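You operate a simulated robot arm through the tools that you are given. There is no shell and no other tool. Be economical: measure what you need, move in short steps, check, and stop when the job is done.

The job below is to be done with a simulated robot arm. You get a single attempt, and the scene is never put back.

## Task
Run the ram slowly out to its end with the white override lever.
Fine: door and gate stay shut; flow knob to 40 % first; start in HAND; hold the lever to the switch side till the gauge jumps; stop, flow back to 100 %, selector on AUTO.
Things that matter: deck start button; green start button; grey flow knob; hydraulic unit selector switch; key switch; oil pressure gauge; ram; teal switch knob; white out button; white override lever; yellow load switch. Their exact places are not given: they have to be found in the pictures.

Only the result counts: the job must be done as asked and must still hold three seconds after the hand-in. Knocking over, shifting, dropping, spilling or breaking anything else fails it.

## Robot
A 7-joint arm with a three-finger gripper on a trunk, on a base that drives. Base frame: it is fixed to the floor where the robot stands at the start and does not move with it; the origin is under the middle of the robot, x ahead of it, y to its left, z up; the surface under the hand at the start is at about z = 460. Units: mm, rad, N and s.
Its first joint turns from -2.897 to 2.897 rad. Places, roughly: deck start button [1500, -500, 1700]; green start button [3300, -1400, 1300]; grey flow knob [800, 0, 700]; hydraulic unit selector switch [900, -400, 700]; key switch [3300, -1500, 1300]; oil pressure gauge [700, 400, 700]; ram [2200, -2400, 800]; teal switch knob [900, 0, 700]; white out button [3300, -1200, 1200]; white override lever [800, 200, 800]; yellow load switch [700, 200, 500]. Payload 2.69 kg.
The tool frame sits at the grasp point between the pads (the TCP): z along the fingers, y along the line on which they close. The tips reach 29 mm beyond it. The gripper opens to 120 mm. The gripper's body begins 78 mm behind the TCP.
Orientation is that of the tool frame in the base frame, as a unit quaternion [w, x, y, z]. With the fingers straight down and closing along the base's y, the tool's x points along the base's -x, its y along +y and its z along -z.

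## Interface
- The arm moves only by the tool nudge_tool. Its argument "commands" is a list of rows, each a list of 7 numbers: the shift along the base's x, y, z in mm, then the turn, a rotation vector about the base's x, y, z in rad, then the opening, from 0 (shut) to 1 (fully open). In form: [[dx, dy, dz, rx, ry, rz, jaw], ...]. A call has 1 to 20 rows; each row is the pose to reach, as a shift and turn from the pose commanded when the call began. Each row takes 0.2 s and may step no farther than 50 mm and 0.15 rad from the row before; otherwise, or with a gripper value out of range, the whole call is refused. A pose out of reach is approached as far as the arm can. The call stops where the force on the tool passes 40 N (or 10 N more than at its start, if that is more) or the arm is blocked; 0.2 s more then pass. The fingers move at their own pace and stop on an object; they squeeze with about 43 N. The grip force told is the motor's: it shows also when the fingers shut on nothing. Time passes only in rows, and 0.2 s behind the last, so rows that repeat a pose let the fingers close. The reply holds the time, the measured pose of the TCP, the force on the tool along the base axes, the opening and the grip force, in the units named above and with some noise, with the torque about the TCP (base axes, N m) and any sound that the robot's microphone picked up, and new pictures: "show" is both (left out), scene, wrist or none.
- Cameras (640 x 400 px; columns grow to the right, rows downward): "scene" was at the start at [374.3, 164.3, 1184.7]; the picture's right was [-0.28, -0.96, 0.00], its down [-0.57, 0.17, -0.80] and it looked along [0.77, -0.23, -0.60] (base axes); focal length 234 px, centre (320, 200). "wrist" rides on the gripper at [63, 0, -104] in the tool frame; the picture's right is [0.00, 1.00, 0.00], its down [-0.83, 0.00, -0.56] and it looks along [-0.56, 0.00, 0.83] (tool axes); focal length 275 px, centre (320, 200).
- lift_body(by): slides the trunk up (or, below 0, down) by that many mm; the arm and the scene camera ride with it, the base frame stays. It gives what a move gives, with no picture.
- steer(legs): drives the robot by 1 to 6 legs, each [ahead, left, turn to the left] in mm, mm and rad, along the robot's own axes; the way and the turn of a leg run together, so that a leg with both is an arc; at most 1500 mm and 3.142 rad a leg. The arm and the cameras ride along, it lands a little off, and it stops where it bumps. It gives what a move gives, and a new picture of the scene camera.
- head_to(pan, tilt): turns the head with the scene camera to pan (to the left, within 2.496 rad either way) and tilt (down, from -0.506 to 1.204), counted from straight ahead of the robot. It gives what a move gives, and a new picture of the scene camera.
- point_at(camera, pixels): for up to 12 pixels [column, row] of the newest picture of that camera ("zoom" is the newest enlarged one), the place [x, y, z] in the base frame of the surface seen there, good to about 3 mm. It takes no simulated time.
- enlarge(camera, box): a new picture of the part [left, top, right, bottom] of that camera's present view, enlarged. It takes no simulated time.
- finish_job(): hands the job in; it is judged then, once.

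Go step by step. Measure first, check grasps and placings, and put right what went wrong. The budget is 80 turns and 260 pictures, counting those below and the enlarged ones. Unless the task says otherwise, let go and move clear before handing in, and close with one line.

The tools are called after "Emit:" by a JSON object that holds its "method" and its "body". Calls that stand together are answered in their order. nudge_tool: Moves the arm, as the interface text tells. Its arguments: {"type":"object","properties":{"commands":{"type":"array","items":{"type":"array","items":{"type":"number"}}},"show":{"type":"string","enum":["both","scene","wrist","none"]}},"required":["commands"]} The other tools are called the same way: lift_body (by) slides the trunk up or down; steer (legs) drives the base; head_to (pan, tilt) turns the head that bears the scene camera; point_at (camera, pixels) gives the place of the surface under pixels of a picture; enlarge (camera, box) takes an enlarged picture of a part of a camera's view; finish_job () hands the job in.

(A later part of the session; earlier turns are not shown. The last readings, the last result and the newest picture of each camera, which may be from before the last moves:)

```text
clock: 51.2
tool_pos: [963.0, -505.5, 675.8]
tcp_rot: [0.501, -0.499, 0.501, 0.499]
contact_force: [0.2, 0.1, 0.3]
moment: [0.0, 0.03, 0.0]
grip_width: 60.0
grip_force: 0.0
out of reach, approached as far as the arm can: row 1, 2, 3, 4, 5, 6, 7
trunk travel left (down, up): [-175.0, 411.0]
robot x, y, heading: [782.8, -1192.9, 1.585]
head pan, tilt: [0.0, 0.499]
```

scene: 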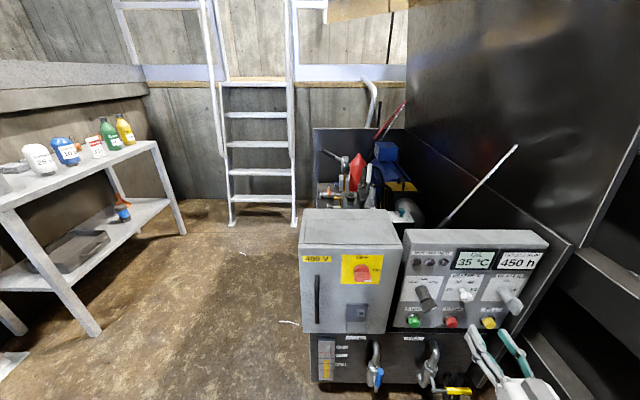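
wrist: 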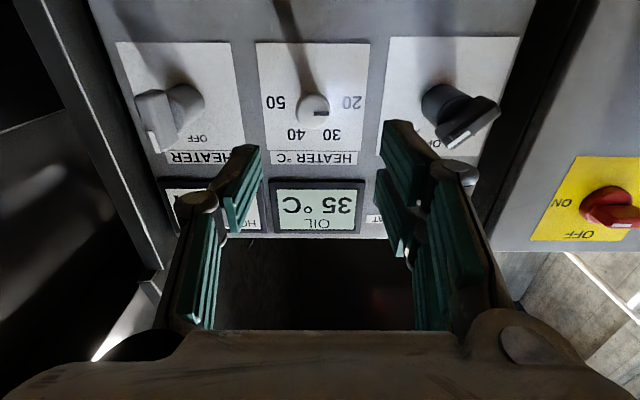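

The orientation is exact, but the arm is limited to x≈963, so I'll move the base left by 108 mm to bring the hand in front of the selector.

Emit:
{"method": "steer", "body": {"legs": [[0, 108, 0]]}}

Emit:
{"method": "nudge_tool", "body": {"commands": [[0, 0, 0, 0, 0, 0, 0.7], [0, 0, 0, 0, 0, 0, 0.7]], "show": "wrist"}}

Emit:
{"method": "enlarge", "body": {"camera": "wrist", "box": [220, 30, 420, 180]}}

```text
clock: 52.4
tool_pos: [853.1, -505.6, 675.0]
tcp_rot: [0.501, -0.499, 0.5, 0.5]
contact_force: [0.1, 0.3, -0.3]
moment: [0.02, -0.01, 0.01]
grip_width: 59.8
grip_force: 0.1
trunk travel left (down, up): [-175.0, 411.0]
robot x, y, heading: [672.7, -1194.6, 1.584]
head pan, tilt: [0.0, 0.499]
```

scene: 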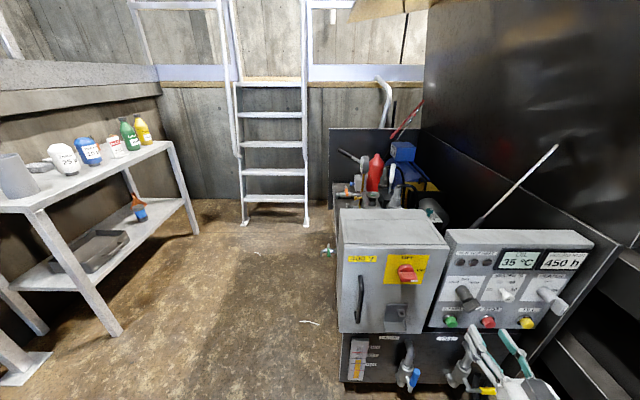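

```text
clock: 53.0
tool_pos: [853.0, -505.1, 674.0]
tcp_rot: [0.501, -0.499, 0.501, 0.499]
contact_force: [0.6, 0.7, -0.7]
moment: [0.0, 0.0, 0.03]
grip_width: 83.9
grip_force: 0.1
trunk travel left (down, up): [-175.0, 411.0]
robot x, y, heading: [671.9, -1193.3, 1.587]
head pan, tilt: [0.0, 0.499]
```

wrist: 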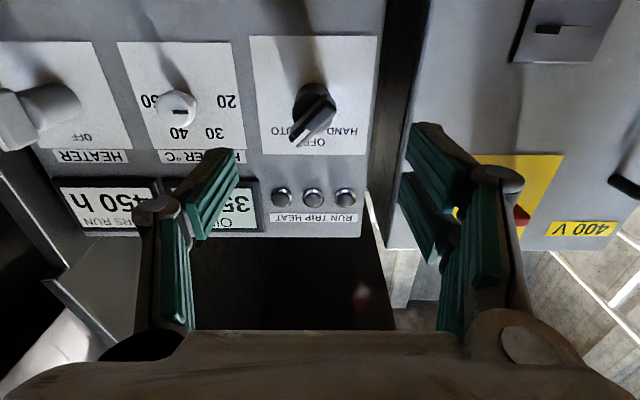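

```text
2.67 times, centred on (320, 105) of wrist
```

zoom: 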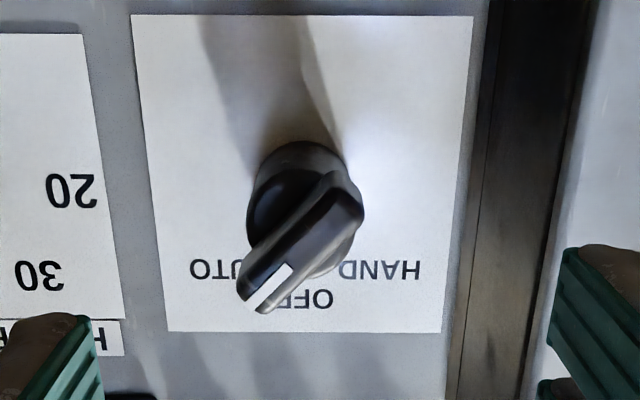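

The selector bar at zoom (305,240) points to AUTO at about 45°. I'll measure its ends and depths.

Emit:
{"method": "point_at", "body": {"camera": "zoom", "pixels": [[262, 295], [345, 195], [305, 240], [290, 285], [325, 260], [270, 200], [300, 160], [200, 200], [262, 240], [350, 220], [210, 268], [380, 270]]}}

```text
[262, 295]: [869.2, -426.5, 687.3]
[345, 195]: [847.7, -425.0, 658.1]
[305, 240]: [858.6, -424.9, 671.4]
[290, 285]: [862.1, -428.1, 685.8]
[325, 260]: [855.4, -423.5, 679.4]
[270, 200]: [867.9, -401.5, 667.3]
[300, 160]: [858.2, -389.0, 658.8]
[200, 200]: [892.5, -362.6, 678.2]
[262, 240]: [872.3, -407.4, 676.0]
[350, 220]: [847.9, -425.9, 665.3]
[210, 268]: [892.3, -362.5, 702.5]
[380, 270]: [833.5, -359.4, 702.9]
```

The bar spans (846,656)–(872,691) at y -426 to -402, with its axis near (859,673). I'll roll the hand +45° about y in place and check.

Emit:
{"method": "nudge_tool", "body": {"commands": [[0, 0, 0, 0, 0.14, 0, 0.5], [0, 0, 0, 0, 0.28, 0, 0.5], [2, 0, 0, 0, 0.42, 0, 0.5], [4, 0, 0, 0, 0.56, 0, 0.5], [6, 0, 0, 0, 0.7, 0, 0.5], [6, 10, -1, 0, 0.8, 0, 0.5], [6, 25, -1, 0, 0.8, 0, 0.5], [6, 25, -1, 0, 0.8, 0, 0.5]], "show": "wrist"}}

```text
clock: 54.8
tool_pos: [861.2, -481.2, 673.2]
tcp_rot: [0.267, -0.265, 0.656, 0.654]
contact_force: [-0.4, 0.2, 0.4]
moment: [-0.01, 0.03, 0.04]
grip_width: 60.0
grip_force: 0.1
trunk travel left (down, up): [-175.0, 411.0]
robot x, y, heading: [673.1, -1192.8, 1.589]
head pan, tilt: [0.0, 0.499]
```

wrist: 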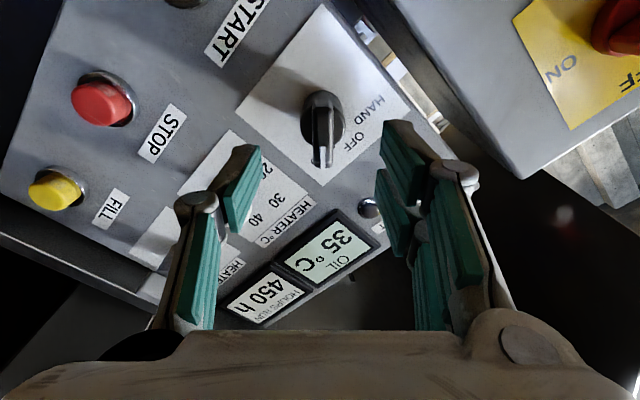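

The bar at (322,135) is now vertical between the pads, so I'll advance, close and turn -1.57 about y.

Emit:
{"method": "nudge_tool", "body": {"commands": [[0, 20, 0, 0, 0, 0, 0.5], [0, 35, 0, 0, 0, 0, 0.5], [-1, 45, 0, 0, 0, 0, 0.5], [-1, 45, 0, 0, 0, 0, 0], [-1, 45, 0, 0, 0, 0, 0], [-1, 45, 0, 0, 0, 0, 0]], "show": "wrist"}}

```text
clock: 56.2
tool_pos: [858.8, -435.7, 674.8]
tcp_rot: [0.267, -0.265, 0.656, 0.655]
contact_force: [-0.4, 1.8, 4.2]
moment: [0.17, -0.52, -0.11]
grip_width: 13.0
grip_force: 39.5
trunk travel left (down, up): [-175.0, 411.0]
robot x, y, heading: [675.6, -1192.1, 1.588]
head pan, tilt: [0.0, 0.499]
```

wrist: 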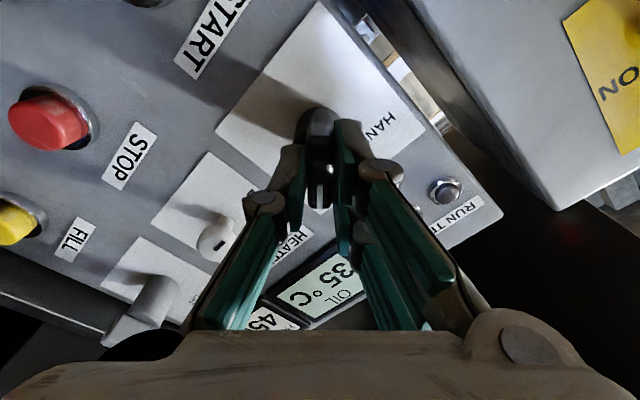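

Emit:
{"method": "nudge_tool", "body": {"commands": [[0, 0, 0, 0, -0.1, 0, 0], [0, 0, 0, 0, -0.2, 0, 0], [0, 0, 0, 0, -0.3, 0, 0], [0, 0, 0, 0, -0.4, 0, 0], [0, 0, 0, 0, -0.5, 0, 0], [0, 0, 0, 0, -0.6, 0, 0], [0, 0, 0, 0, -0.7, 0, 0], [0, 0, 0, 0, -0.8, 0, 0], [0, 0, 0, 0, -0.9, 0, 0], [0, 0, 0, 0, -1.0, 0, 0], [0, 0, 0, 0, -1.1, 0, 0], [0, 0, 0, 0, -1.2, 0, 0], [0, 0, 0, 0, -1.3, 0, 0], [0, 0, 0, 0, -1.4, 0, 0], [0, 0, 0, 0, -1.5, 0, 0], [0, 0, 0, 0, -1.6, 0, 0], [0, 0, 0, 0, -1.6, 0, 0]], "show": "wrist"}}

```text
clock: 59.8
tool_pos: [859.0, -435.5, 674.0]
tcp_rot: [0.657, -0.654, 0.265, 0.265]
contact_force: [19.4, 27.7, 11.8]
moment: [0.45, 0.63, -0.31]
grip_width: 12.9
grip_force: 39.5
trunk travel left (down, up): [-175.0, 411.0]
robot x, y, heading: [673.9, -1190.1, 1.589]
head pan, tilt: [0.0, 0.499]
```

wrist: 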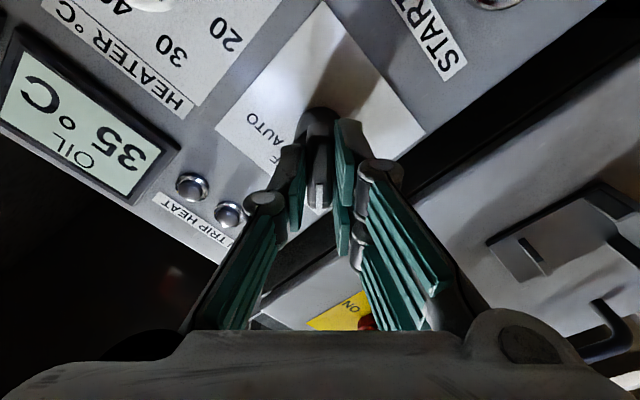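

The bar now points to the HAND side. I'll release, back off, roll upright and check.

Emit:
{"method": "nudge_tool", "body": {"commands": [[0, 0, 0, 0, 0, 0, 0.5], [0, 0, 0, 0, 0, 0, 0.5], [0, -30, 0, 0, 0, 0, 0.5], [0, -60, 0, 0, 0.14, 0, 0.5], [0, -70, 0, 0, 0.28, 0, 0.5], [0, -70, 0, 0, 0.42, 0, 0.5], [0, -70, 0, 0, 0.56, 0, 0.5], [0, -70, 0, 0, 0.7, 0, 0.5], [0, -70, 0, 0, 0.8, 0, 0.5], [0, -70, 0, 0, 0.8, 0, 0]], "show": "wrist"}}

Emit:
{"method": "enlarge", "body": {"camera": "wrist", "box": [220, 0, 420, 160]}}

Emit:
{"method": "enlarge", "body": {"camera": "scene", "box": [430, 220, 600, 335]}}

Emit:
{"method": "point_at", "body": {"camera": "scene", "pixels": [[451, 322], [488, 322], [450, 318]]}}

```text
clock: 62.0
tool_pos: [858.2, -505.3, 673.8]
tcp_rot: [0.5, -0.499, 0.501, 0.5]
contact_force: [0.1, -0.8, -0.6]
moment: [-0.02, 0.01, -0.04]
grip_width: 0.0
grip_force: 27.9
trunk travel left (down, up): [-175.0, 411.0]
robot x, y, heading: [678.5, -1188.3, 1.586]
head pan, tilt: [0.0, 0.499]
```

wrist: 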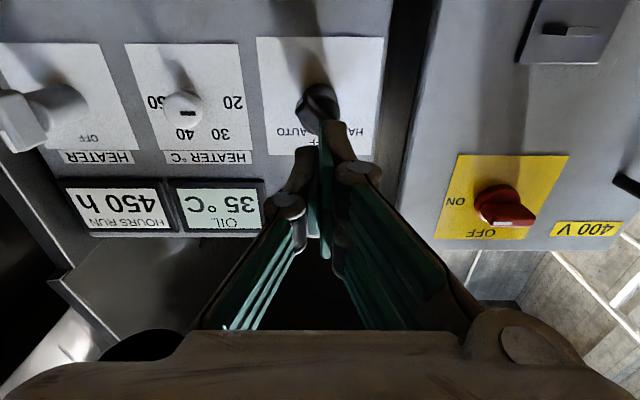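

```text
2.50 times, centred on (320, 80) of wrist
```

zoom: 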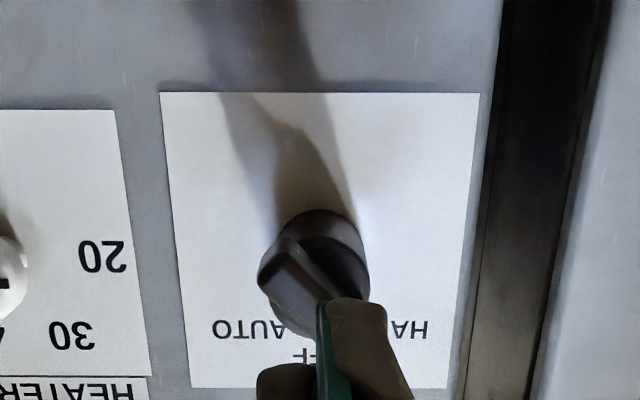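

```text
3.48 times, centred on (515, 278) of scene
```

zoom: 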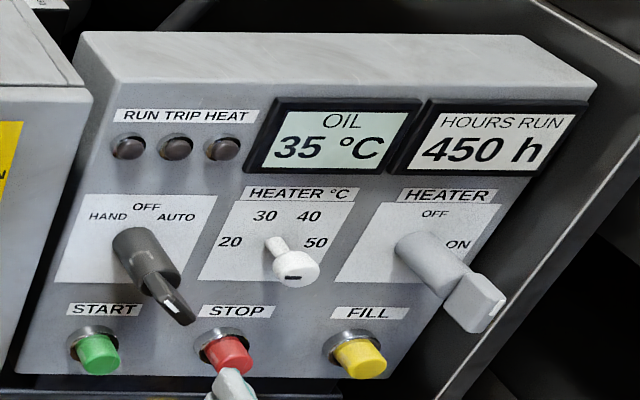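

```text
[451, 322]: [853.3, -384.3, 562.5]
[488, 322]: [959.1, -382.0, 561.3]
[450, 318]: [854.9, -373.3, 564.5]
```

The selector seems turned towards HAND, but the finger hides the mark. I'll lower the hand to START at (854,-384,562), and view the selector from there.

Emit:
{"method": "nudge_tool", "body": {"commands": [[0, -10, -30, 0, 0, 0, 0], [-1, -10, -70, 0, 0, 0, 0], [-3, -10, -112, 0, 0, 0, 0], [-3, -10, -112, 0, 0, 0, 0]]}}

Emit:
{"method": "enlarge", "body": {"camera": "wrist", "box": [220, 0, 420, 220]}}

Emit:
{"method": "enlarge", "body": {"camera": "scene", "box": [430, 260, 510, 340]}}

```text
clock: 63.0
tool_pos: [896.0, -497.3, 647.8]
tcp_rot: [0.5, -0.5, 0.501, 0.499]
contact_force: [0.1, 0.1, -0.6]
moment: [-0.01, -0.01, 0.01]
grip_width: 0.1
grip_force: 28.5
out of reach, approached as far as the arm can: row 1, 2, 3, 4
trunk travel left (down, up): [-175.0, 411.0]
robot x, y, heading: [672.4, -1190.7, 1.58]
head pan, tilt: [0.0, 0.499]
```

scene: 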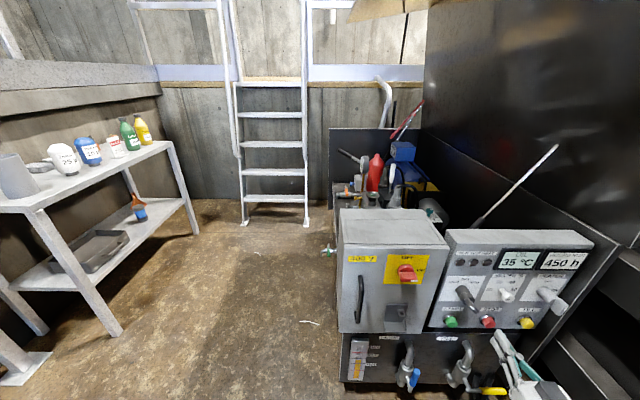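
wrist: 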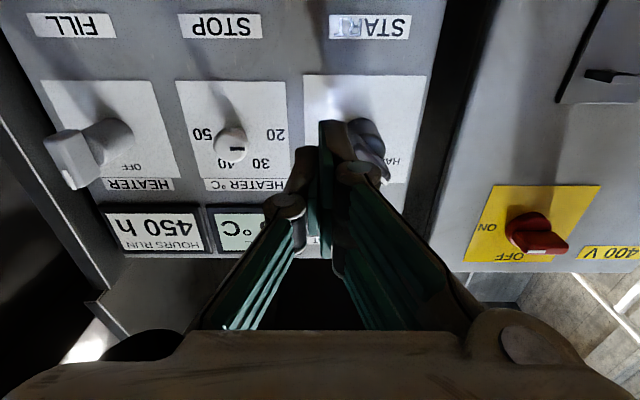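

```text
1.82 times, centred on (320, 110) of wrist
```

zoom: 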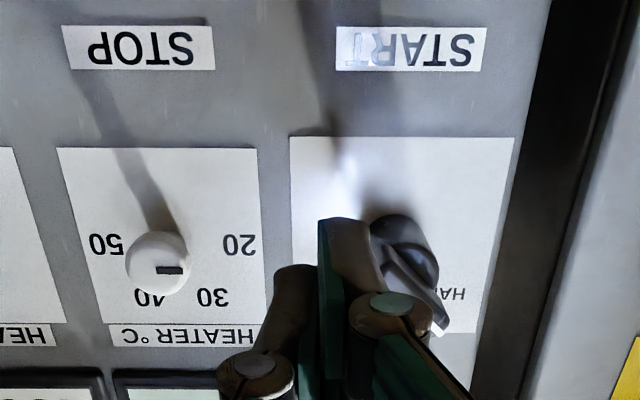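

```text
5.00 times, centred on (470, 300) of scene
```

zoom: 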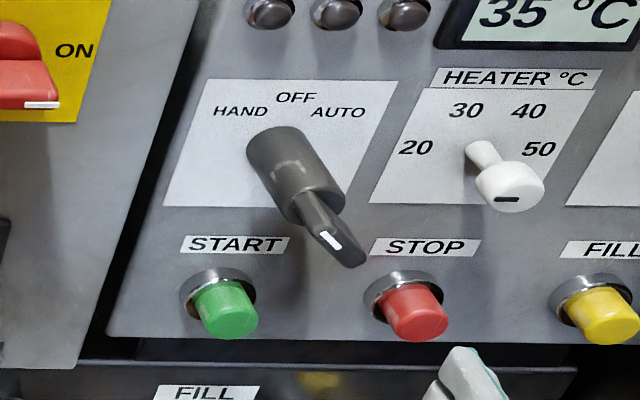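

The mark on the bar sits towards HAND, which is what I want. The arm can't reach lower, so I'll use the trunk and base, but first I'll check where the valves under the panel are.

Emit:
{"method": "point_at", "body": {"camera": "scene", "pixels": [[466, 348], [462, 375], [490, 391], [412, 378], [408, 350], [470, 340], [450, 383], [540, 390], [515, 365]]}}

Emit:
{"method": "enlarge", "body": {"camera": "scene", "box": [380, 320, 580, 400]}}

```text
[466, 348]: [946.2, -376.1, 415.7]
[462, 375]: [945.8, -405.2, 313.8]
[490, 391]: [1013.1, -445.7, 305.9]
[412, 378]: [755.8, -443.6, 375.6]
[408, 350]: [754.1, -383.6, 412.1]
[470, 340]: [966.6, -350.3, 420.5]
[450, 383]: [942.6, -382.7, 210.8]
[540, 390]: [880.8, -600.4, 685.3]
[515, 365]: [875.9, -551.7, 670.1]
```

```text
3.20 times, centred on (480, 360) of scene
```

zoom: 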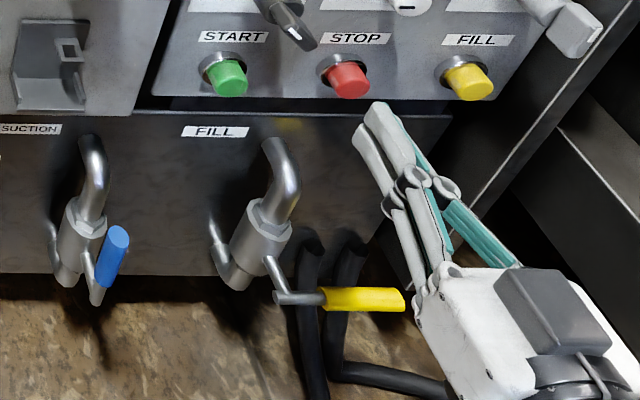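

The valves are all below z 420, so there is room. I'll lower the trunk by 86 and shift the base left by 41.

Emit:
{"method": "lift_body", "body": {"by": -86}}

Emit:
{"method": "steer", "body": {"legs": [[0, 41, 0]]}}

Emit:
{"method": "point_at", "body": {"camera": "scene", "pixels": [[460, 315], [462, 318], [458, 312]]}}

```text
clock: 64.2
tool_pos: [896.5, -498.1, 562.9]
tcp_rot: [0.499, -0.501, 0.501, 0.499]
contact_force: [0.1, -0.3, -0.6]
moment: [-0.03, -0.01, 0.04]
grip_width: 0.0
grip_force: 28.3
trunk travel left (down, up): [-89.0, 497.0]
robot x, y, heading: [675.9, -1191.4, 1.59]
head pan, tilt: [0.0, 0.499]
```

```text
clock: 65.1
tool_pos: [855.0, -501.0, 564.0]
tcp_rot: [0.5, -0.5, 0.501, 0.499]
contact_force: [0.8, -0.2, 0.4]
moment: [0.05, -0.02, 0.03]
grip_width: 0.0
grip_force: 28.3
trunk travel left (down, up): [-89.0, 497.0]
robot x, y, heading: [632.6, -1192.3, 1.582]
head pan, tilt: [0.0, 0.499]
```

scene: 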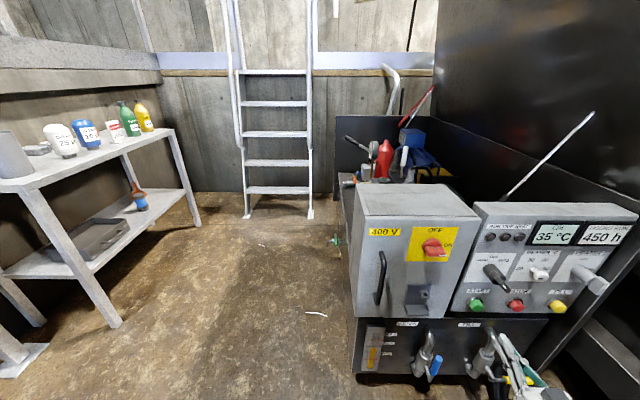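

```text
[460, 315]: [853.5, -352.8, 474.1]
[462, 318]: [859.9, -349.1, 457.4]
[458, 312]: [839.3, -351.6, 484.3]
```

The hand is at (855,-501,564). I'll approach START by 60 mm and check alignment in the wrist view.

Emit:
{"method": "nudge_tool", "body": {"commands": [[0, 30, 0, 0, 0, 0, 0], [0, 60, 0, 0, 0, 0, 0], [0, 60, 0, 0, 0, 0, 0]], "show": "wrist"}}

Emit:
{"method": "point_at", "body": {"camera": "scene", "pixels": [[476, 306], [516, 306], [494, 275]]}}

Emit:
{"method": "enlarge", "body": {"camera": "scene", "box": [440, 250, 560, 350]}}

```text
clock: 65.9
tool_pos: [855.3, -439.1, 562.8]
tcp_rot: [0.501, -0.499, 0.501, 0.499]
contact_force: [-0.4, 0.4, -0.4]
moment: [0.04, 0.01, -0.01]
grip_width: 0.0
grip_force: 28.9
trunk travel left (down, up): [-89.0, 497.0]
robot x, y, heading: [631.7, -1193.3, 1.578]
head pan, tilt: [0.0, 0.499]
```

wrist: 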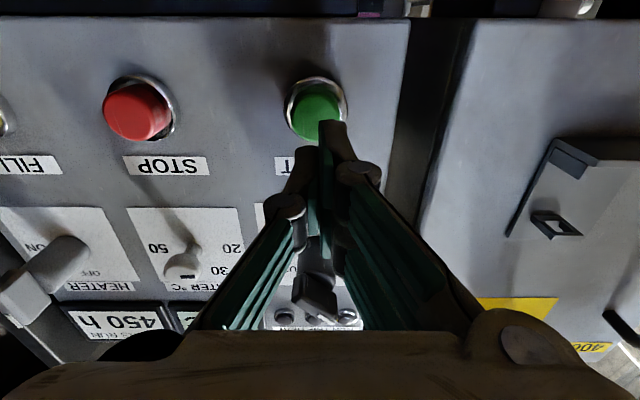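

```text
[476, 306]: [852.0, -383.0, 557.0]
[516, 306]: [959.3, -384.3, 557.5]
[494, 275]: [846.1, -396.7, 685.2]
```

```text
4.00 times, centred on (500, 300) of scene
```

zoom: 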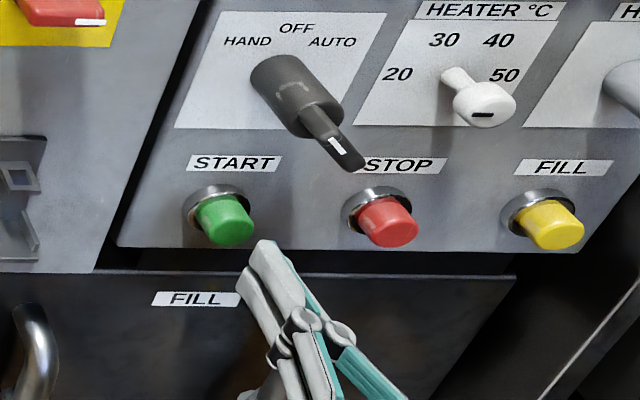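

The tip lines up with START, which is about 27 mm ahead. I'll press it in small steps and then withdraw.

Emit:
{"method": "nudge_tool", "body": {"commands": [[-2, 15, -4, 0, 0, 0, 0], [-2, 26, -4, 0, 0, 0, 0], [-2, 30, -4, 0, 0, 0, 0], [-2, 34, -4, 0, 0, 0, 0], [-2, 37, -4, 0, 0, 0, 0], [-2, 37, -4, 0, 0, 0, 0], [-2, 10, -4, 0, 0, 0, 0], [-2, -20, 0, 0, 0, 0, 0]], "show": "both"}}

Emit:
{"method": "enlarge", "body": {"camera": "scene", "box": [460, 190, 640, 320]}}

```text
clock: 67.7
tool_pos: [853.6, -459.5, 562.8]
tcp_rot: [0.5, -0.5, 0.501, 0.499]
contact_force: [-0.6, 0.2, -1.0]
moment: [0.01, -0.02, -0.02]
grip_width: 0.3
grip_force: 28.9
trunk travel left (down, up): [-89.0, 497.0]
robot x, y, heading: [634.7, -1192.7, 1.584]
head pan, tilt: [0.0, 0.499]
heard: click
```

scene: 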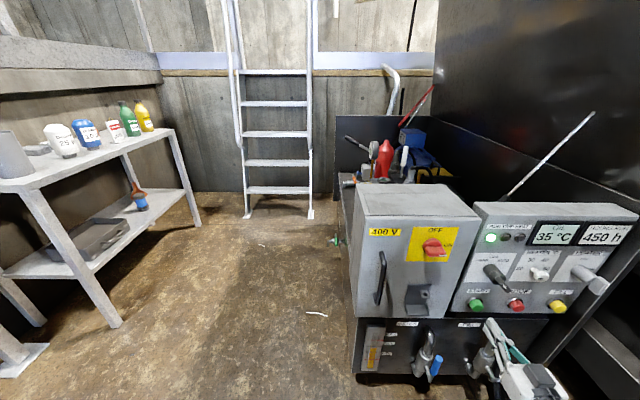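
wrist: 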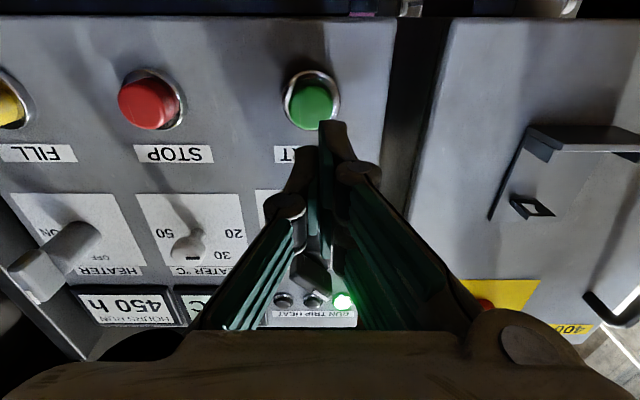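

```text
3.08 times, centred on (550, 255) of scene
```

zoom: 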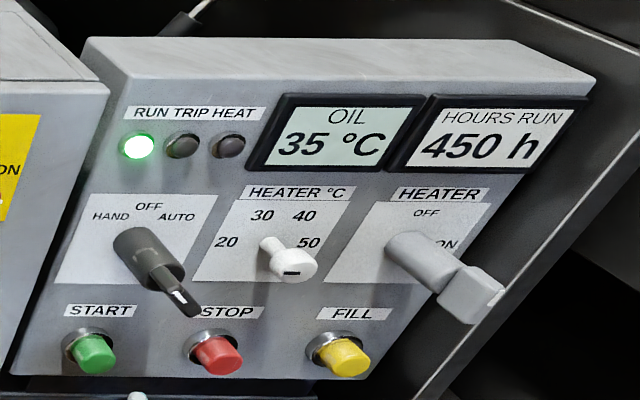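

The RUN lamp is lit, so the unit has started in HAND. I'll back off, raise the trunk, and turn the hand back to pointing down.

Emit:
{"method": "steer", "body": {"legs": [[-250, 0, 0]]}}

Emit:
{"method": "lift_body", "body": {"by": 200}}

Emit:
{"method": "nudge_tool", "body": {"commands": [[0, 0, 30, 0, 0, 0, 0], [-10, 0, 60, -0.14, 0, 0, 0], [-20, 0, 90, -0.28, 0, 0, 0], [-35, 0, 120, -0.42, 0, 0, 0], [-50, 0, 150, -0.56, 0, 0, 0], [-70, 0, 180, -0.7, 0, 0, 0], [-90, 0, 200, -0.84, 0, 0, 0], [-110, 0, 220, -0.98, 0, 0, 0], [-130, 0, 230, -1.12, 0, 0, 0], [-150, 0, 240, -1.26, 0, 0, 0], [-170, 0, 250, -1.4, 0, 0, 0], [-190, 0, 260, -1.5, 0, 0, 0], [-200, 0, 270, -1.571, 0, 0, 0], [-200, 0, 270, -1.571, 0, 0, 0]], "show": "scene"}}

```text
clock: 69.5
tool_pos: [858.1, -711.8, 561.8]
tcp_rot: [0.5, -0.5, 0.5, 0.5]
contact_force: [0.4, 0.6, 1.1]
moment: [0.04, -0.01, 0.02]
grip_width: 0.0
grip_force: 28.5
trunk travel left (down, up): [-89.0, 497.0]
robot x, y, heading: [637.7, -1445.8, 1.589]
head pan, tilt: [0.0, 0.499]
```

scene: 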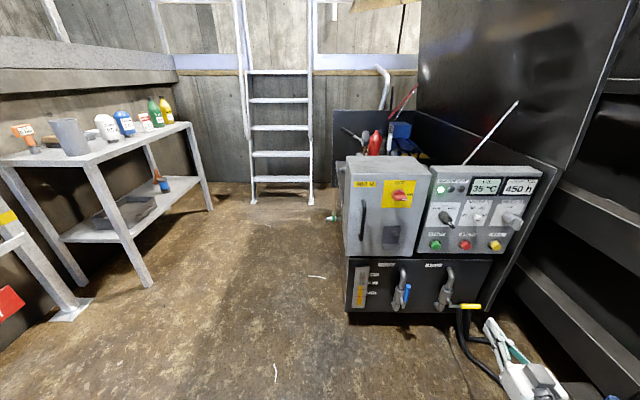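

```text
clock: 71.7
tool_pos: [857.4, -711.7, 762.2]
tcp_rot: [0.5, -0.5, 0.5, 0.499]
contact_force: [-0.5, -0.1, 0.5]
moment: [0.0, -0.04, -0.02]
grip_width: 0.1
grip_force: 28.7
trunk travel left (down, up): [-289.0, 297.0]
robot x, y, heading: [637.6, -1442.4, 1.589]
head pan, tilt: [0.0, 0.499]
```

```text
clock: 74.7
tool_pos: [657.5, -712.7, 1032.6]
tcp_rot: [0.0, 0.707, -0.707, 0.002]
contact_force: [0.7, -0.5, 0.4]
moment: [0.03, 0.01, 0.01]
grip_width: 0.0
grip_force: 28.7
out of reach, approached as far as the arm can: row 3, 4, 5
trunk travel left (down, up): [-289.0, 297.0]
robot x, y, heading: [637.8, -1448.4, 1.579]
head pan, tilt: [0.0, 0.499]
```

scene: 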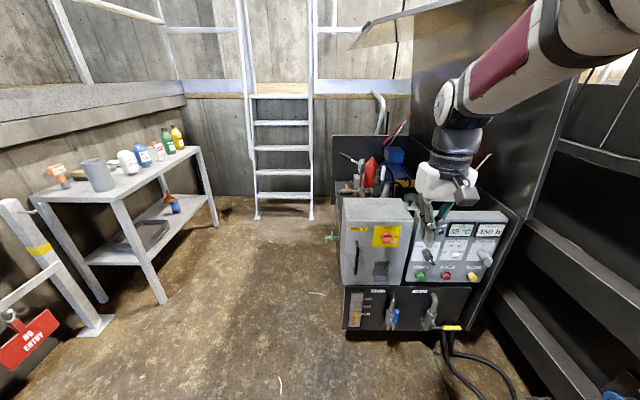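

The hand is down again. I'll retract it and drive back to the starting place in front of the hydraulic unit.

Emit:
{"method": "nudge_tool", "body": {"commands": [[0, -45, 0, 0, 0, 0, 0], [0, -90, 0, 0, 0, 0, 0], [0, -135, 0, 0, 0, 0, 0], [0, -180, 0, 0, 0, 0, 0], [0, -220, 0, 0, 0, 0, 0], [-15, -245, 0, 0, 0, 0, 0]], "show": "none"}}

Emit:
{"method": "steer", "body": {"legs": [[548, 738, 0], [0, 0, -1.58], [0, 890, 0], [90, 0, 0]]}}

Emit:
{"method": "head_to", "body": {"pan": -0.1, "tilt": 0.637}}

```text
clock: 76.1
tool_pos: [642.1, -956.2, 1032.1]
tcp_rot: [0.001, -0.707, 0.707, -0.001]
contact_force: [0.7, -0.4, -0.9]
moment: [-0.01, 0.01, 0.0]
grip_width: 0.0
grip_force: 28.7
trunk travel left (down, up): [-289.0, 297.0]
robot x, y, heading: [635.5, -1444.3, 1.581]
head pan, tilt: [0.0, 0.499]
```

```text
clock: 89.7
tool_pos: [460.7, -29.6, 1032.9]
tcp_rot: [-0.001, 0.004, 1.0, -0.002]
contact_force: [-0.6, -0.2, 0.4]
moment: [0.01, 0.01, 0.0]
grip_width: 0.1
grip_force: 28.8
trunk travel left (down, up): [-289.0, 297.0]
robot x, y, heading: [-26.7, -19.9, 0.008]
head pan, tilt: [0.0, 0.499]
```

scene: 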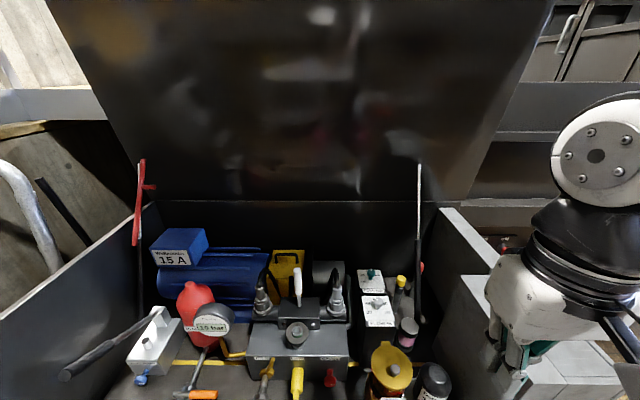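

```text
clock: 90.4
tool_pos: [460.1, -31.0, 1031.4]
tcp_rot: [0.0, 0.003, 1.0, -0.002]
contact_force: [0.7, -0.7, -0.1]
moment: [0.0, 0.04, 0.01]
grip_width: 0.0
grip_force: 28.9
trunk travel left (down, up): [-289.0, 297.0]
robot x, y, heading: [-27.9, -19.2, 0.009]
head pan, tilt: [-0.099, 0.637]
```

scene: 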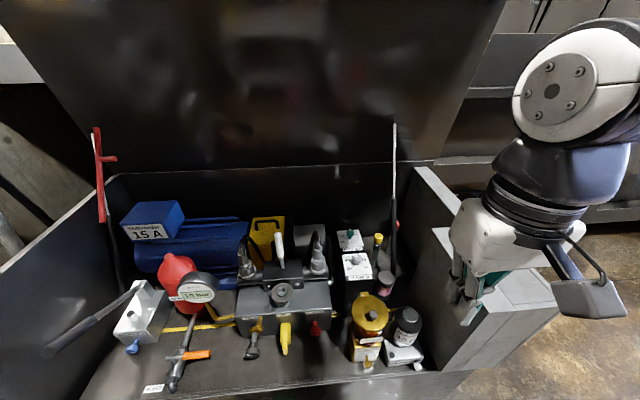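

The gauge at (199,289) now shows a small value. I'll zoom on it, the lever and the flow knob.

Emit:
{"method": "enlarge", "body": {"camera": "scene", "box": [150, 210, 390, 350]}}

Emit:
{"method": "point_at", "body": {"camera": "scene", "pixels": [[279, 237], [278, 245], [280, 254], [282, 262], [276, 244], [282, 244], [317, 245], [245, 250], [318, 265], [199, 289]]}}

```text
2.67 times, centred on (270, 280) of scene
```

zoom: 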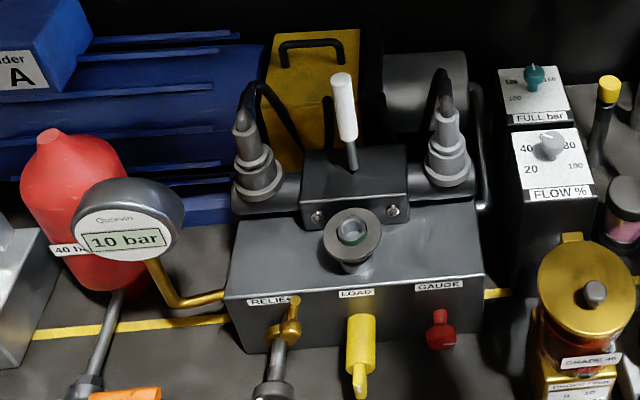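

```text
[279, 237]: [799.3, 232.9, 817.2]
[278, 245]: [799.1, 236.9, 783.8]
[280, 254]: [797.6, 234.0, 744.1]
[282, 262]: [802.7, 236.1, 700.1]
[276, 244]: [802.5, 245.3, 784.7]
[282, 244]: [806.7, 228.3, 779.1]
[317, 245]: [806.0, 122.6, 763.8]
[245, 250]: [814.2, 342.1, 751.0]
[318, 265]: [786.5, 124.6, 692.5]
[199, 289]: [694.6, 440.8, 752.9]
```

The gauge reads 10 bar, flow is still 40 and the lever handle stands at (802,236) from z 735 to 825. I'll bring the closed fingers above the lever's motor side (+y), then lower them beside it.

Emit:
{"method": "nudge_tool", "body": {"commands": [[34, 31, 0, 0, 0, 0, 0], [68, 62, 0, 0, 0, 0, 0], [103, 93, 0, 0, 0, 0, 0], [137, 124, 0, 0, 0, 0, 0], [171, 156, 0, 0, 0, 0, 0], [205, 187, 0, 0, 0, 0, 0], [239, 218, 0, 0, 0, 0, 0], [274, 249, 0, 0, 0, 0, 0], [308, 280, 0, 0, 0, 0, 0], [342, 309, 0, 0, 0, 0, 0], [342, 309, -45, 0, 0, 0, 0], [342, 309, -90, 0, 0, 0, 0], [342, 309, -90, 0, 0, 0, 0]]}}

Emit:
{"method": "point_at", "body": {"camera": "wrist", "pixels": [[360, 150], [380, 150], [400, 150]]}}

```text
clock: 93.2
tool_pos: [802.8, 278.0, 941.7]
tcp_rot: [0.0, 0.003, 1.0, -0.002]
contact_force: [0.5, -0.6, 0.7]
moment: [-0.03, -0.02, 0.03]
grip_width: 0.1
grip_force: 28.6
trunk travel left (down, up): [-289.0, 297.0]
robot x, y, heading: [-30.7, -21.8, 0.004]
head pan, tilt: [-0.099, 0.637]
```

scene: 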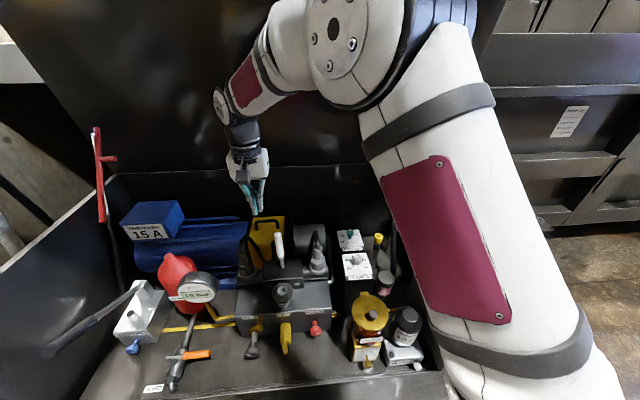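
wrist: 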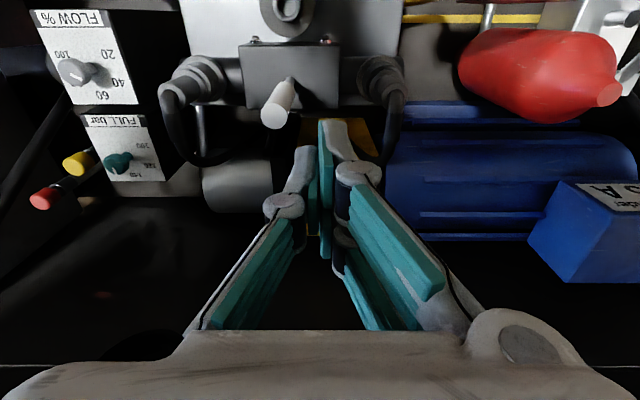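

```text
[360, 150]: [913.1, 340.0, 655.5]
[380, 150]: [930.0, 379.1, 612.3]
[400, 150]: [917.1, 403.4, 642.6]
```

The lever is at (278,100) in the wrist view, on the -y side of the fingers, as planned. I'll descend beside it to z≈795.

Emit:
{"method": "nudge_tool", "body": {"commands": [[0, 0, -40, 0, 0, 0, 0], [0, 0, -80, 0, 0, 0, 0], [0, 0, -120, 0, 0, 0, 0], [0, 0, -147, 0, 0, 0, 0], [0, 0, -147, 0, 0, 0, 0]]}}

Emit:
{"method": "enlarge", "body": {"camera": "scene", "box": [150, 200, 390, 350]}}

```text
clock: 94.4
tool_pos: [803.9, 280.2, 795.8]
tcp_rot: [0.0, 0.004, 1.0, -0.002]
contact_force: [-0.3, 0.1, 0.0]
moment: [0.01, 0.02, 0.0]
grip_width: 0.1
grip_force: 28.7
trunk travel left (down, up): [-289.0, 297.0]
robot x, y, heading: [-27.2, -20.6, 0.009]
head pan, tilt: [-0.099, 0.637]
```

scene: 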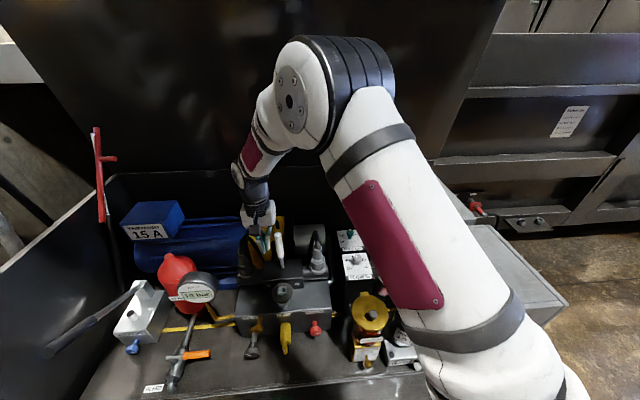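
wrist: 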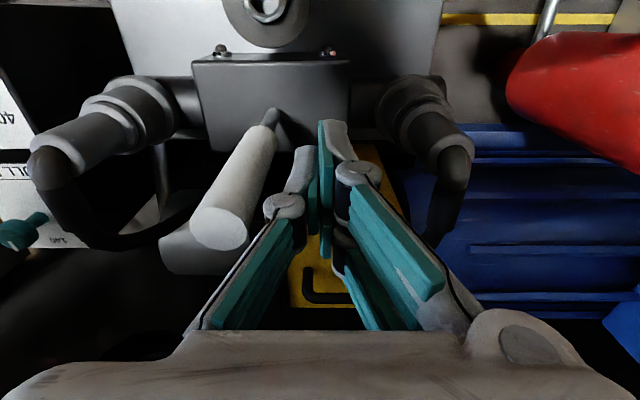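

```text
2.67 times, centred on (270, 275) of scene
```

zoom: 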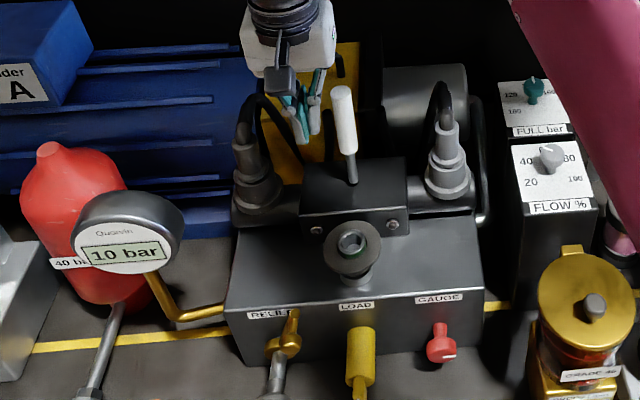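

The fingers stand beside the lever. I'll push it towards the switch side (-y) in small steps.

Emit:
{"method": "nudge_tool", "body": {"commands": [[0, -15, 0, 0, 0, 0, 0], [0, -22, 0, 0, 0, 0, 0], [0, -28, 0, 0, 0, 0, 0], [0, -34, 0, 0, 0, 0, 0], [0, -40, 0, 0, 0, 0, 0], [0, -46, 0, 0, 0, 0, 0], [0, -52, 0, 0, 0, 0, 0]]}}

Emit:
{"method": "enlarge", "body": {"camera": "scene", "box": [150, 200, 390, 350]}}

```text
clock: 96.0
tool_pos: [802.7, 227.8, 795.2]
tcp_rot: [-0.001, 0.004, 1.0, -0.001]
contact_force: [-0.9, 2.0, -0.4]
moment: [0.04, -0.01, 0.01]
grip_width: 0.0
grip_force: 28.6
trunk travel left (down, up): [-289.0, 297.0]
robot x, y, heading: [-24.2, -25.6, 0.007]
head pan, tilt: [-0.099, 0.637]
```

scene: 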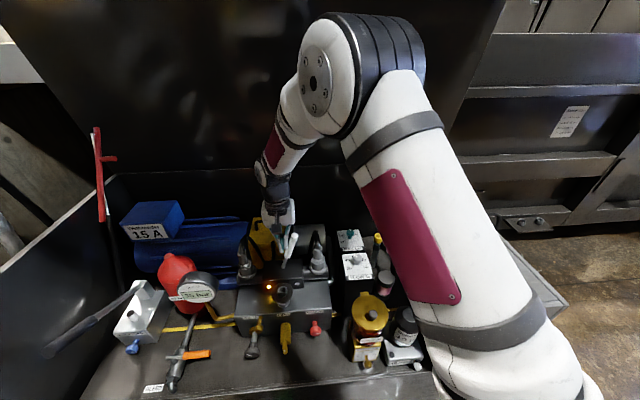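
wrist: 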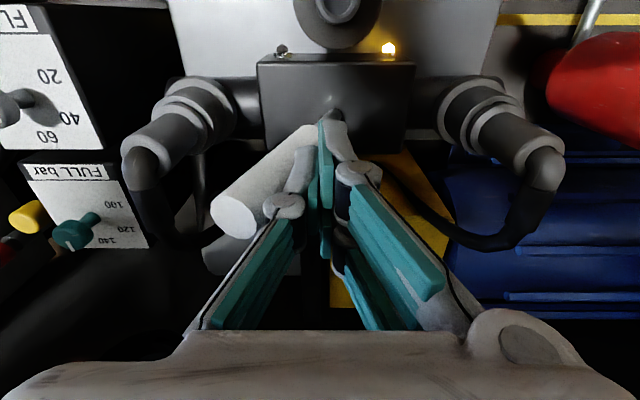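

```text
2.67 times, centred on (270, 275) of scene
```

zoom: 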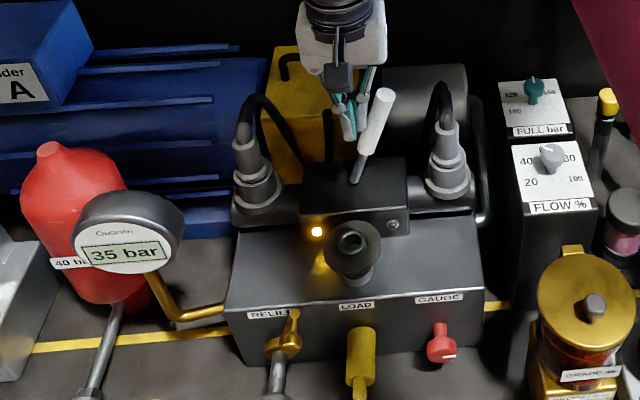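

The valve lamp is lit, the lever leans to the switch side and the gauge reads 35 bar, so the ram is moving. I'll hold with a touch more push and watch the gauge.

Emit:
{"method": "nudge_tool", "body": {"commands": [[0, -3, 0, 0, 0, 0, 0], [0, -5, 0, 0, 0, 0, 0], [0, -5, 0, 0, 0, 0, 0], [0, -5, 0, 0, 0, 0, 0], [0, -5, 0, 0, 0, 0, 0], [0, -5, 0, 0, 0, 0, 0], [0, -5, 0, 0, 0, 0, 0], [0, -5, 0, 0, 0, 0, 0], [0, -5, 0, 0, 0, 0, 0], [0, -5, 0, 0, 0, 0, 0]], "show": "none"}}

Emit:
{"method": "enlarge", "body": {"camera": "scene", "box": [150, 200, 390, 350]}}

```text
clock: 98.2
tool_pos: [803.6, 221.8, 795.4]
tcp_rot: [0.0, 0.004, 1.0, -0.002]
contact_force: [-0.7, 2.5, 1.5]
moment: [0.03, -0.03, 0.02]
grip_width: 0.0
grip_force: 28.6
trunk travel left (down, up): [-289.0, 297.0]
robot x, y, heading: [-24.9, -22.9, 0.009]
head pan, tilt: [-0.099, 0.637]
```

```text
2.67 times, centred on (270, 275) of scene
```

zoom: 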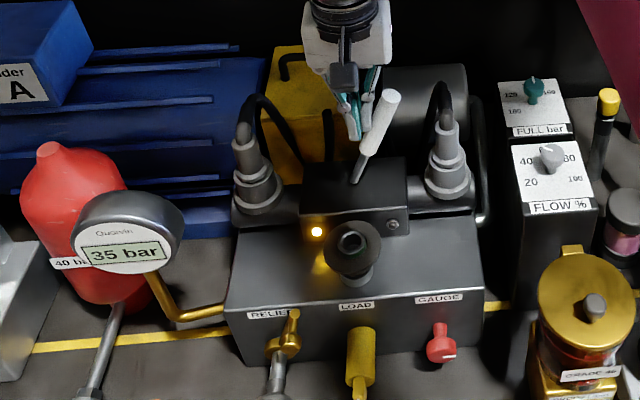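

Still 35 bar, so I'll keep holding.

Emit:
{"method": "nudge_tool", "body": {"commands": [[0, 0, 0, 0, 0, 0, 0], [0, 0, 0, 0, 0, 0, 0], [0, 0, 0, 0, 0, 0, 0], [0, 0, 0, 0, 0, 0, 0], [0, 0, 0, 0, 0, 0, 0], [0, 0, 0, 0, 0, 0, 0], [0, 0, 0, 0, 0, 0, 0], [0, 0, 0, 0, 0, 0, 0], [0, 0, 0, 0, 0, 0, 0], [0, 0, 0, 0, 0, 0, 0], [0, 0, 0, 0, 0, 0, 0], [0, 0, 0, 0, 0, 0, 0], [0, 0, 0, 0, 0, 0, 0], [0, 0, 0, 0, 0, 0, 0], [0, 0, 0, 0, 0, 0, 0]], "show": "none"}}

Emit:
{"method": "enlarge", "body": {"camera": "scene", "box": [150, 200, 390, 350]}}

```text
clock: 101.4
tool_pos: [803.0, 220.9, 794.2]
tcp_rot: [-0.001, 0.004, 1.0, -0.002]
contact_force: [-0.4, 2.7, 0.4]
moment: [0.03, 0.03, -0.01]
grip_width: 0.0
grip_force: 28.3
trunk travel left (down, up): [-289.0, 297.0]
robot x, y, heading: [-27.9, -18.6, 0.008]
head pan, tilt: [-0.099, 0.637]
```

```text
2.67 times, centred on (270, 275) of scene
```

zoom: 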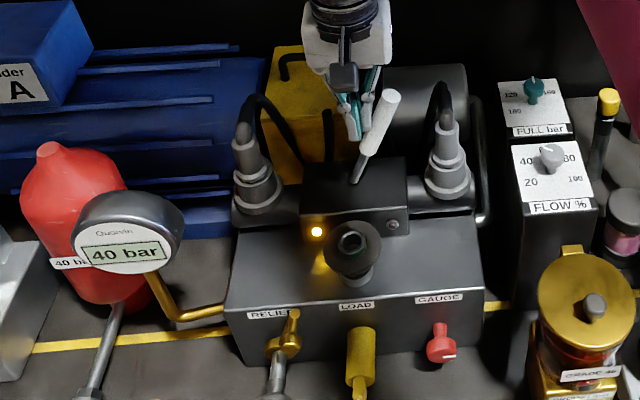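

The gauge is creeping up to 40 bar. No jump yet, so I'll continue holding.

Emit:
{"method": "nudge_tool", "body": {"commands": [[0, 0, 0, 0, 0, 0, 0], [0, 0, 0, 0, 0, 0, 0], [0, 0, 0, 0, 0, 0, 0], [0, 0, 0, 0, 0, 0, 0], [0, 0, 0, 0, 0, 0, 0], [0, 0, 0, 0, 0, 0, 0], [0, 0, 0, 0, 0, 0, 0], [0, 0, 0, 0, 0, 0, 0], [0, 0, 0, 0, 0, 0, 0], [0, 0, 0, 0, 0, 0, 0], [0, 0, 0, 0, 0, 0, 0], [0, 0, 0, 0, 0, 0, 0]], "show": "none"}}

Emit:
{"method": "enlarge", "body": {"camera": "scene", "box": [150, 200, 390, 350]}}

```text
clock: 104.0
tool_pos: [804.1, 222.5, 794.9]
tcp_rot: [-0.001, 0.004, 1.0, -0.001]
contact_force: [1.0, 3.2, 1.4]
moment: [0.0, -0.01, -0.01]
grip_width: 0.0
grip_force: 28.2
trunk travel left (down, up): [-289.0, 297.0]
robot x, y, heading: [-23.1, -22.3, 0.009]
head pan, tilt: [-0.099, 0.637]
```

```text
2.67 times, centred on (270, 275) of scene
```

zoom: 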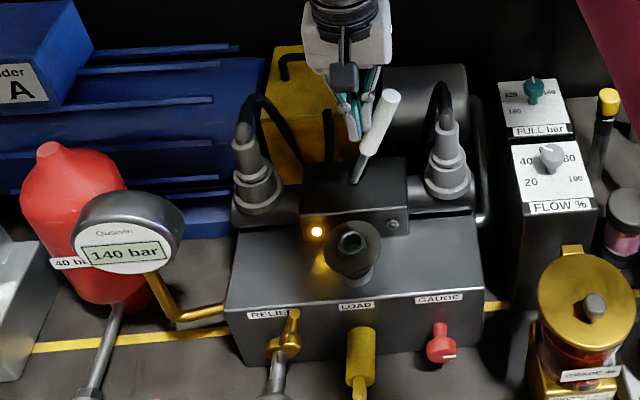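

The gauge has jumped to 140 bar, so the ram is at its end. I'll let the lever go back and raise the hand.

Emit:
{"method": "nudge_tool", "body": {"commands": [[0, 20, 0, 0, 0, 0, 0], [0, 45, 0, 0, 0, 0, 0], [0, 58, 0, 0, 0, 0, 0], [0, 58, 40, 0, 0, 0, 0], [0, 58, 85, 0, 0, 0, 0], [0, 58, 130, 0, 0, 0, 0], [0, 58, 175, 0, 0, 0, 0], [0, 58, 235, 0, 0, 0, 0]], "show": "none"}}

Emit:
{"method": "enlarge", "body": {"camera": "scene", "box": [150, 200, 390, 350]}}

```text
refused: row 8 steps farther than a row can; nothing moved
```

```text
2.67 times, centred on (270, 275) of scene
```

zoom: 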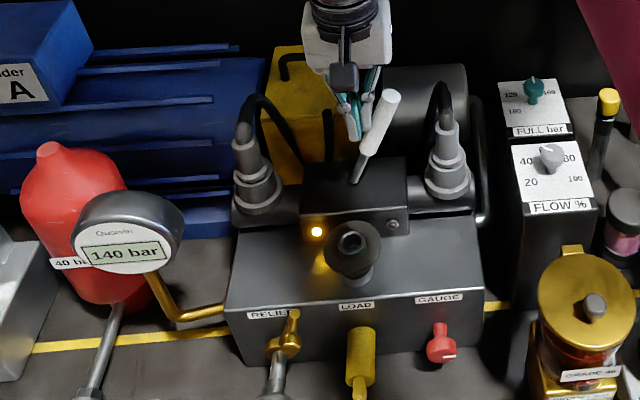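

One row was too long, so I'll repeat with shorter steps.

Emit:
{"method": "nudge_tool", "body": {"commands": [[0, 20, 0, 0, 0, 0, 0], [0, 45, 0, 0, 0, 0, 0], [0, 58, 0, 0, 0, 0, 0], [0, 58, 45, 0, 0, 0, 0], [0, 58, 90, 0, 0, 0, 0], [0, 58, 135, 0, 0, 0, 0], [0, 58, 180, 0, 0, 0, 0], [0, 58, 225, 0, 0, 0, 0], [0, 58, 237, 0, 0, 0, 0]], "show": "none"}}

Emit:
{"method": "enlarge", "body": {"camera": "scene", "box": [150, 200, 390, 350]}}

Emit:
{"method": "nudge_tool", "body": {"commands": [[-34, -31, 0, 0, 0, 0, 0], [-68, -62, 0, 0, 0, 0, 0], [-103, -93, 0, 0, 0, 0, 0], [-137, -124, 0, 0, 0, 0, 0], [-171, -156, 0, 0, 0, 0, 0], [-205, -187, 0, 0, 0, 0, 0], [-239, -218, 0, 0, 0, 0, 0], [-274, -249, 0, 0, 0, 0, 0], [-308, -280, 0, 0, 0, 0, 0], [-342, -309, 0, 0, 0, 0, 0]], "show": "none"}}

```text
clock: 106.0
tool_pos: [803.0, 280.1, 1033.1]
tcp_rot: [-0.001, 0.004, 1.0, -0.002]
contact_force: [1.4, 0.4, 0.4]
moment: [0.0, 0.01, -0.02]
grip_width: 0.0
grip_force: 28.5
trunk travel left (down, up): [-289.0, 297.0]
robot x, y, heading: [-26.1, -23.6, 0.004]
head pan, tilt: [-0.099, 0.637]
```

```text
2.67 times, centred on (270, 275) of scene
```

zoom: 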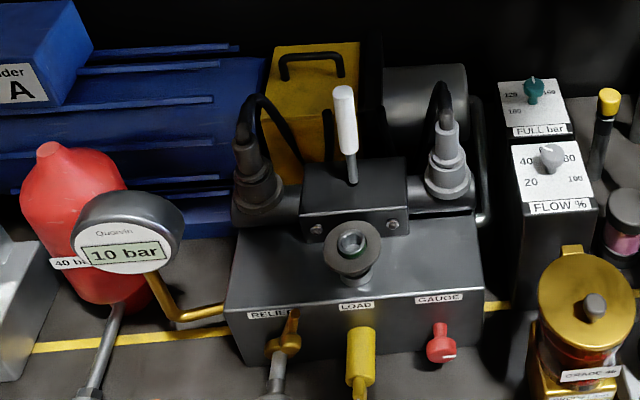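

```text
clock: 108.2
tool_pos: [459.4, -29.1, 1032.2]
tcp_rot: [-0.001, 0.001, 1.0, -0.002]
contact_force: [0.4, -0.3, 0.1]
moment: [-0.02, 0.04, -0.03]
grip_width: 0.0
grip_force: 28.2
trunk travel left (down, up): [-289.0, 297.0]
robot x, y, heading: [-29.2, -17.6, 0.009]
head pan, tilt: [-0.099, 0.637]
```

The lever is upright again and the gauge is back at 10 bar. I'll drive back to the panel to press STOP.

Emit:
{"method": "steer", "body": {"legs": [[-80, 0, 0], [0, -880, 0], [0, 0, 1.565], [-548, -845, 0]]}}

Emit:
{"method": "head_to", "body": {"pan": -2.1, "tilt": 0.2}}

```text
clock: 122.1
tool_pos: [749.7, -959.8, 1034.1]
tcp_rot: [0.0, -0.705, 0.709, -0.001]
contact_force: [-0.2, 0.4, 0.5]
moment: [0.0, -0.02, 0.03]
grip_width: 0.1
grip_force: 28.4
trunk travel left (down, up): [-289.0, 297.0]
robot x, y, heading: [742.3, -1449.0, 1.579]
head pan, tilt: [-0.099, 0.637]
```

scene: 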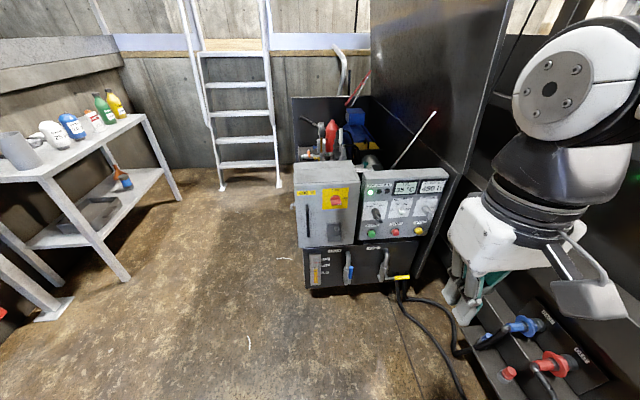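

```text
clock: 124.0
tool_pos: [749.0, -960.3, 1033.5]
tcp_rot: [0.001, -0.704, 0.71, -0.003]
contact_force: [-0.4, -0.1, -0.4]
moment: [-0.02, -0.06, 0.0]
grip_width: 0.0
grip_force: 28.4
trunk travel left (down, up): [-289.0, 297.0]
robot x, y, heading: [742.8, -1446.4, 1.577]
head pan, tilt: [-2.1, 0.201]
```

scene: 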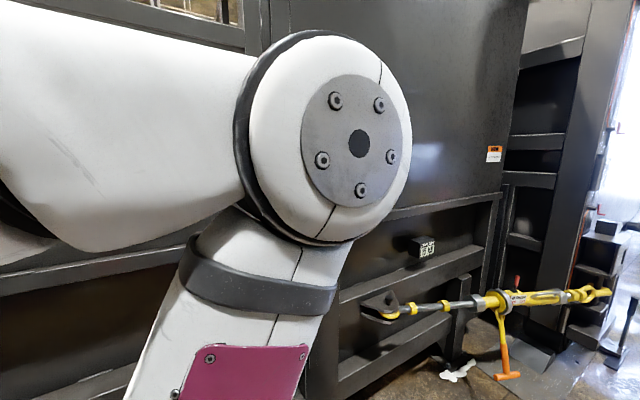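

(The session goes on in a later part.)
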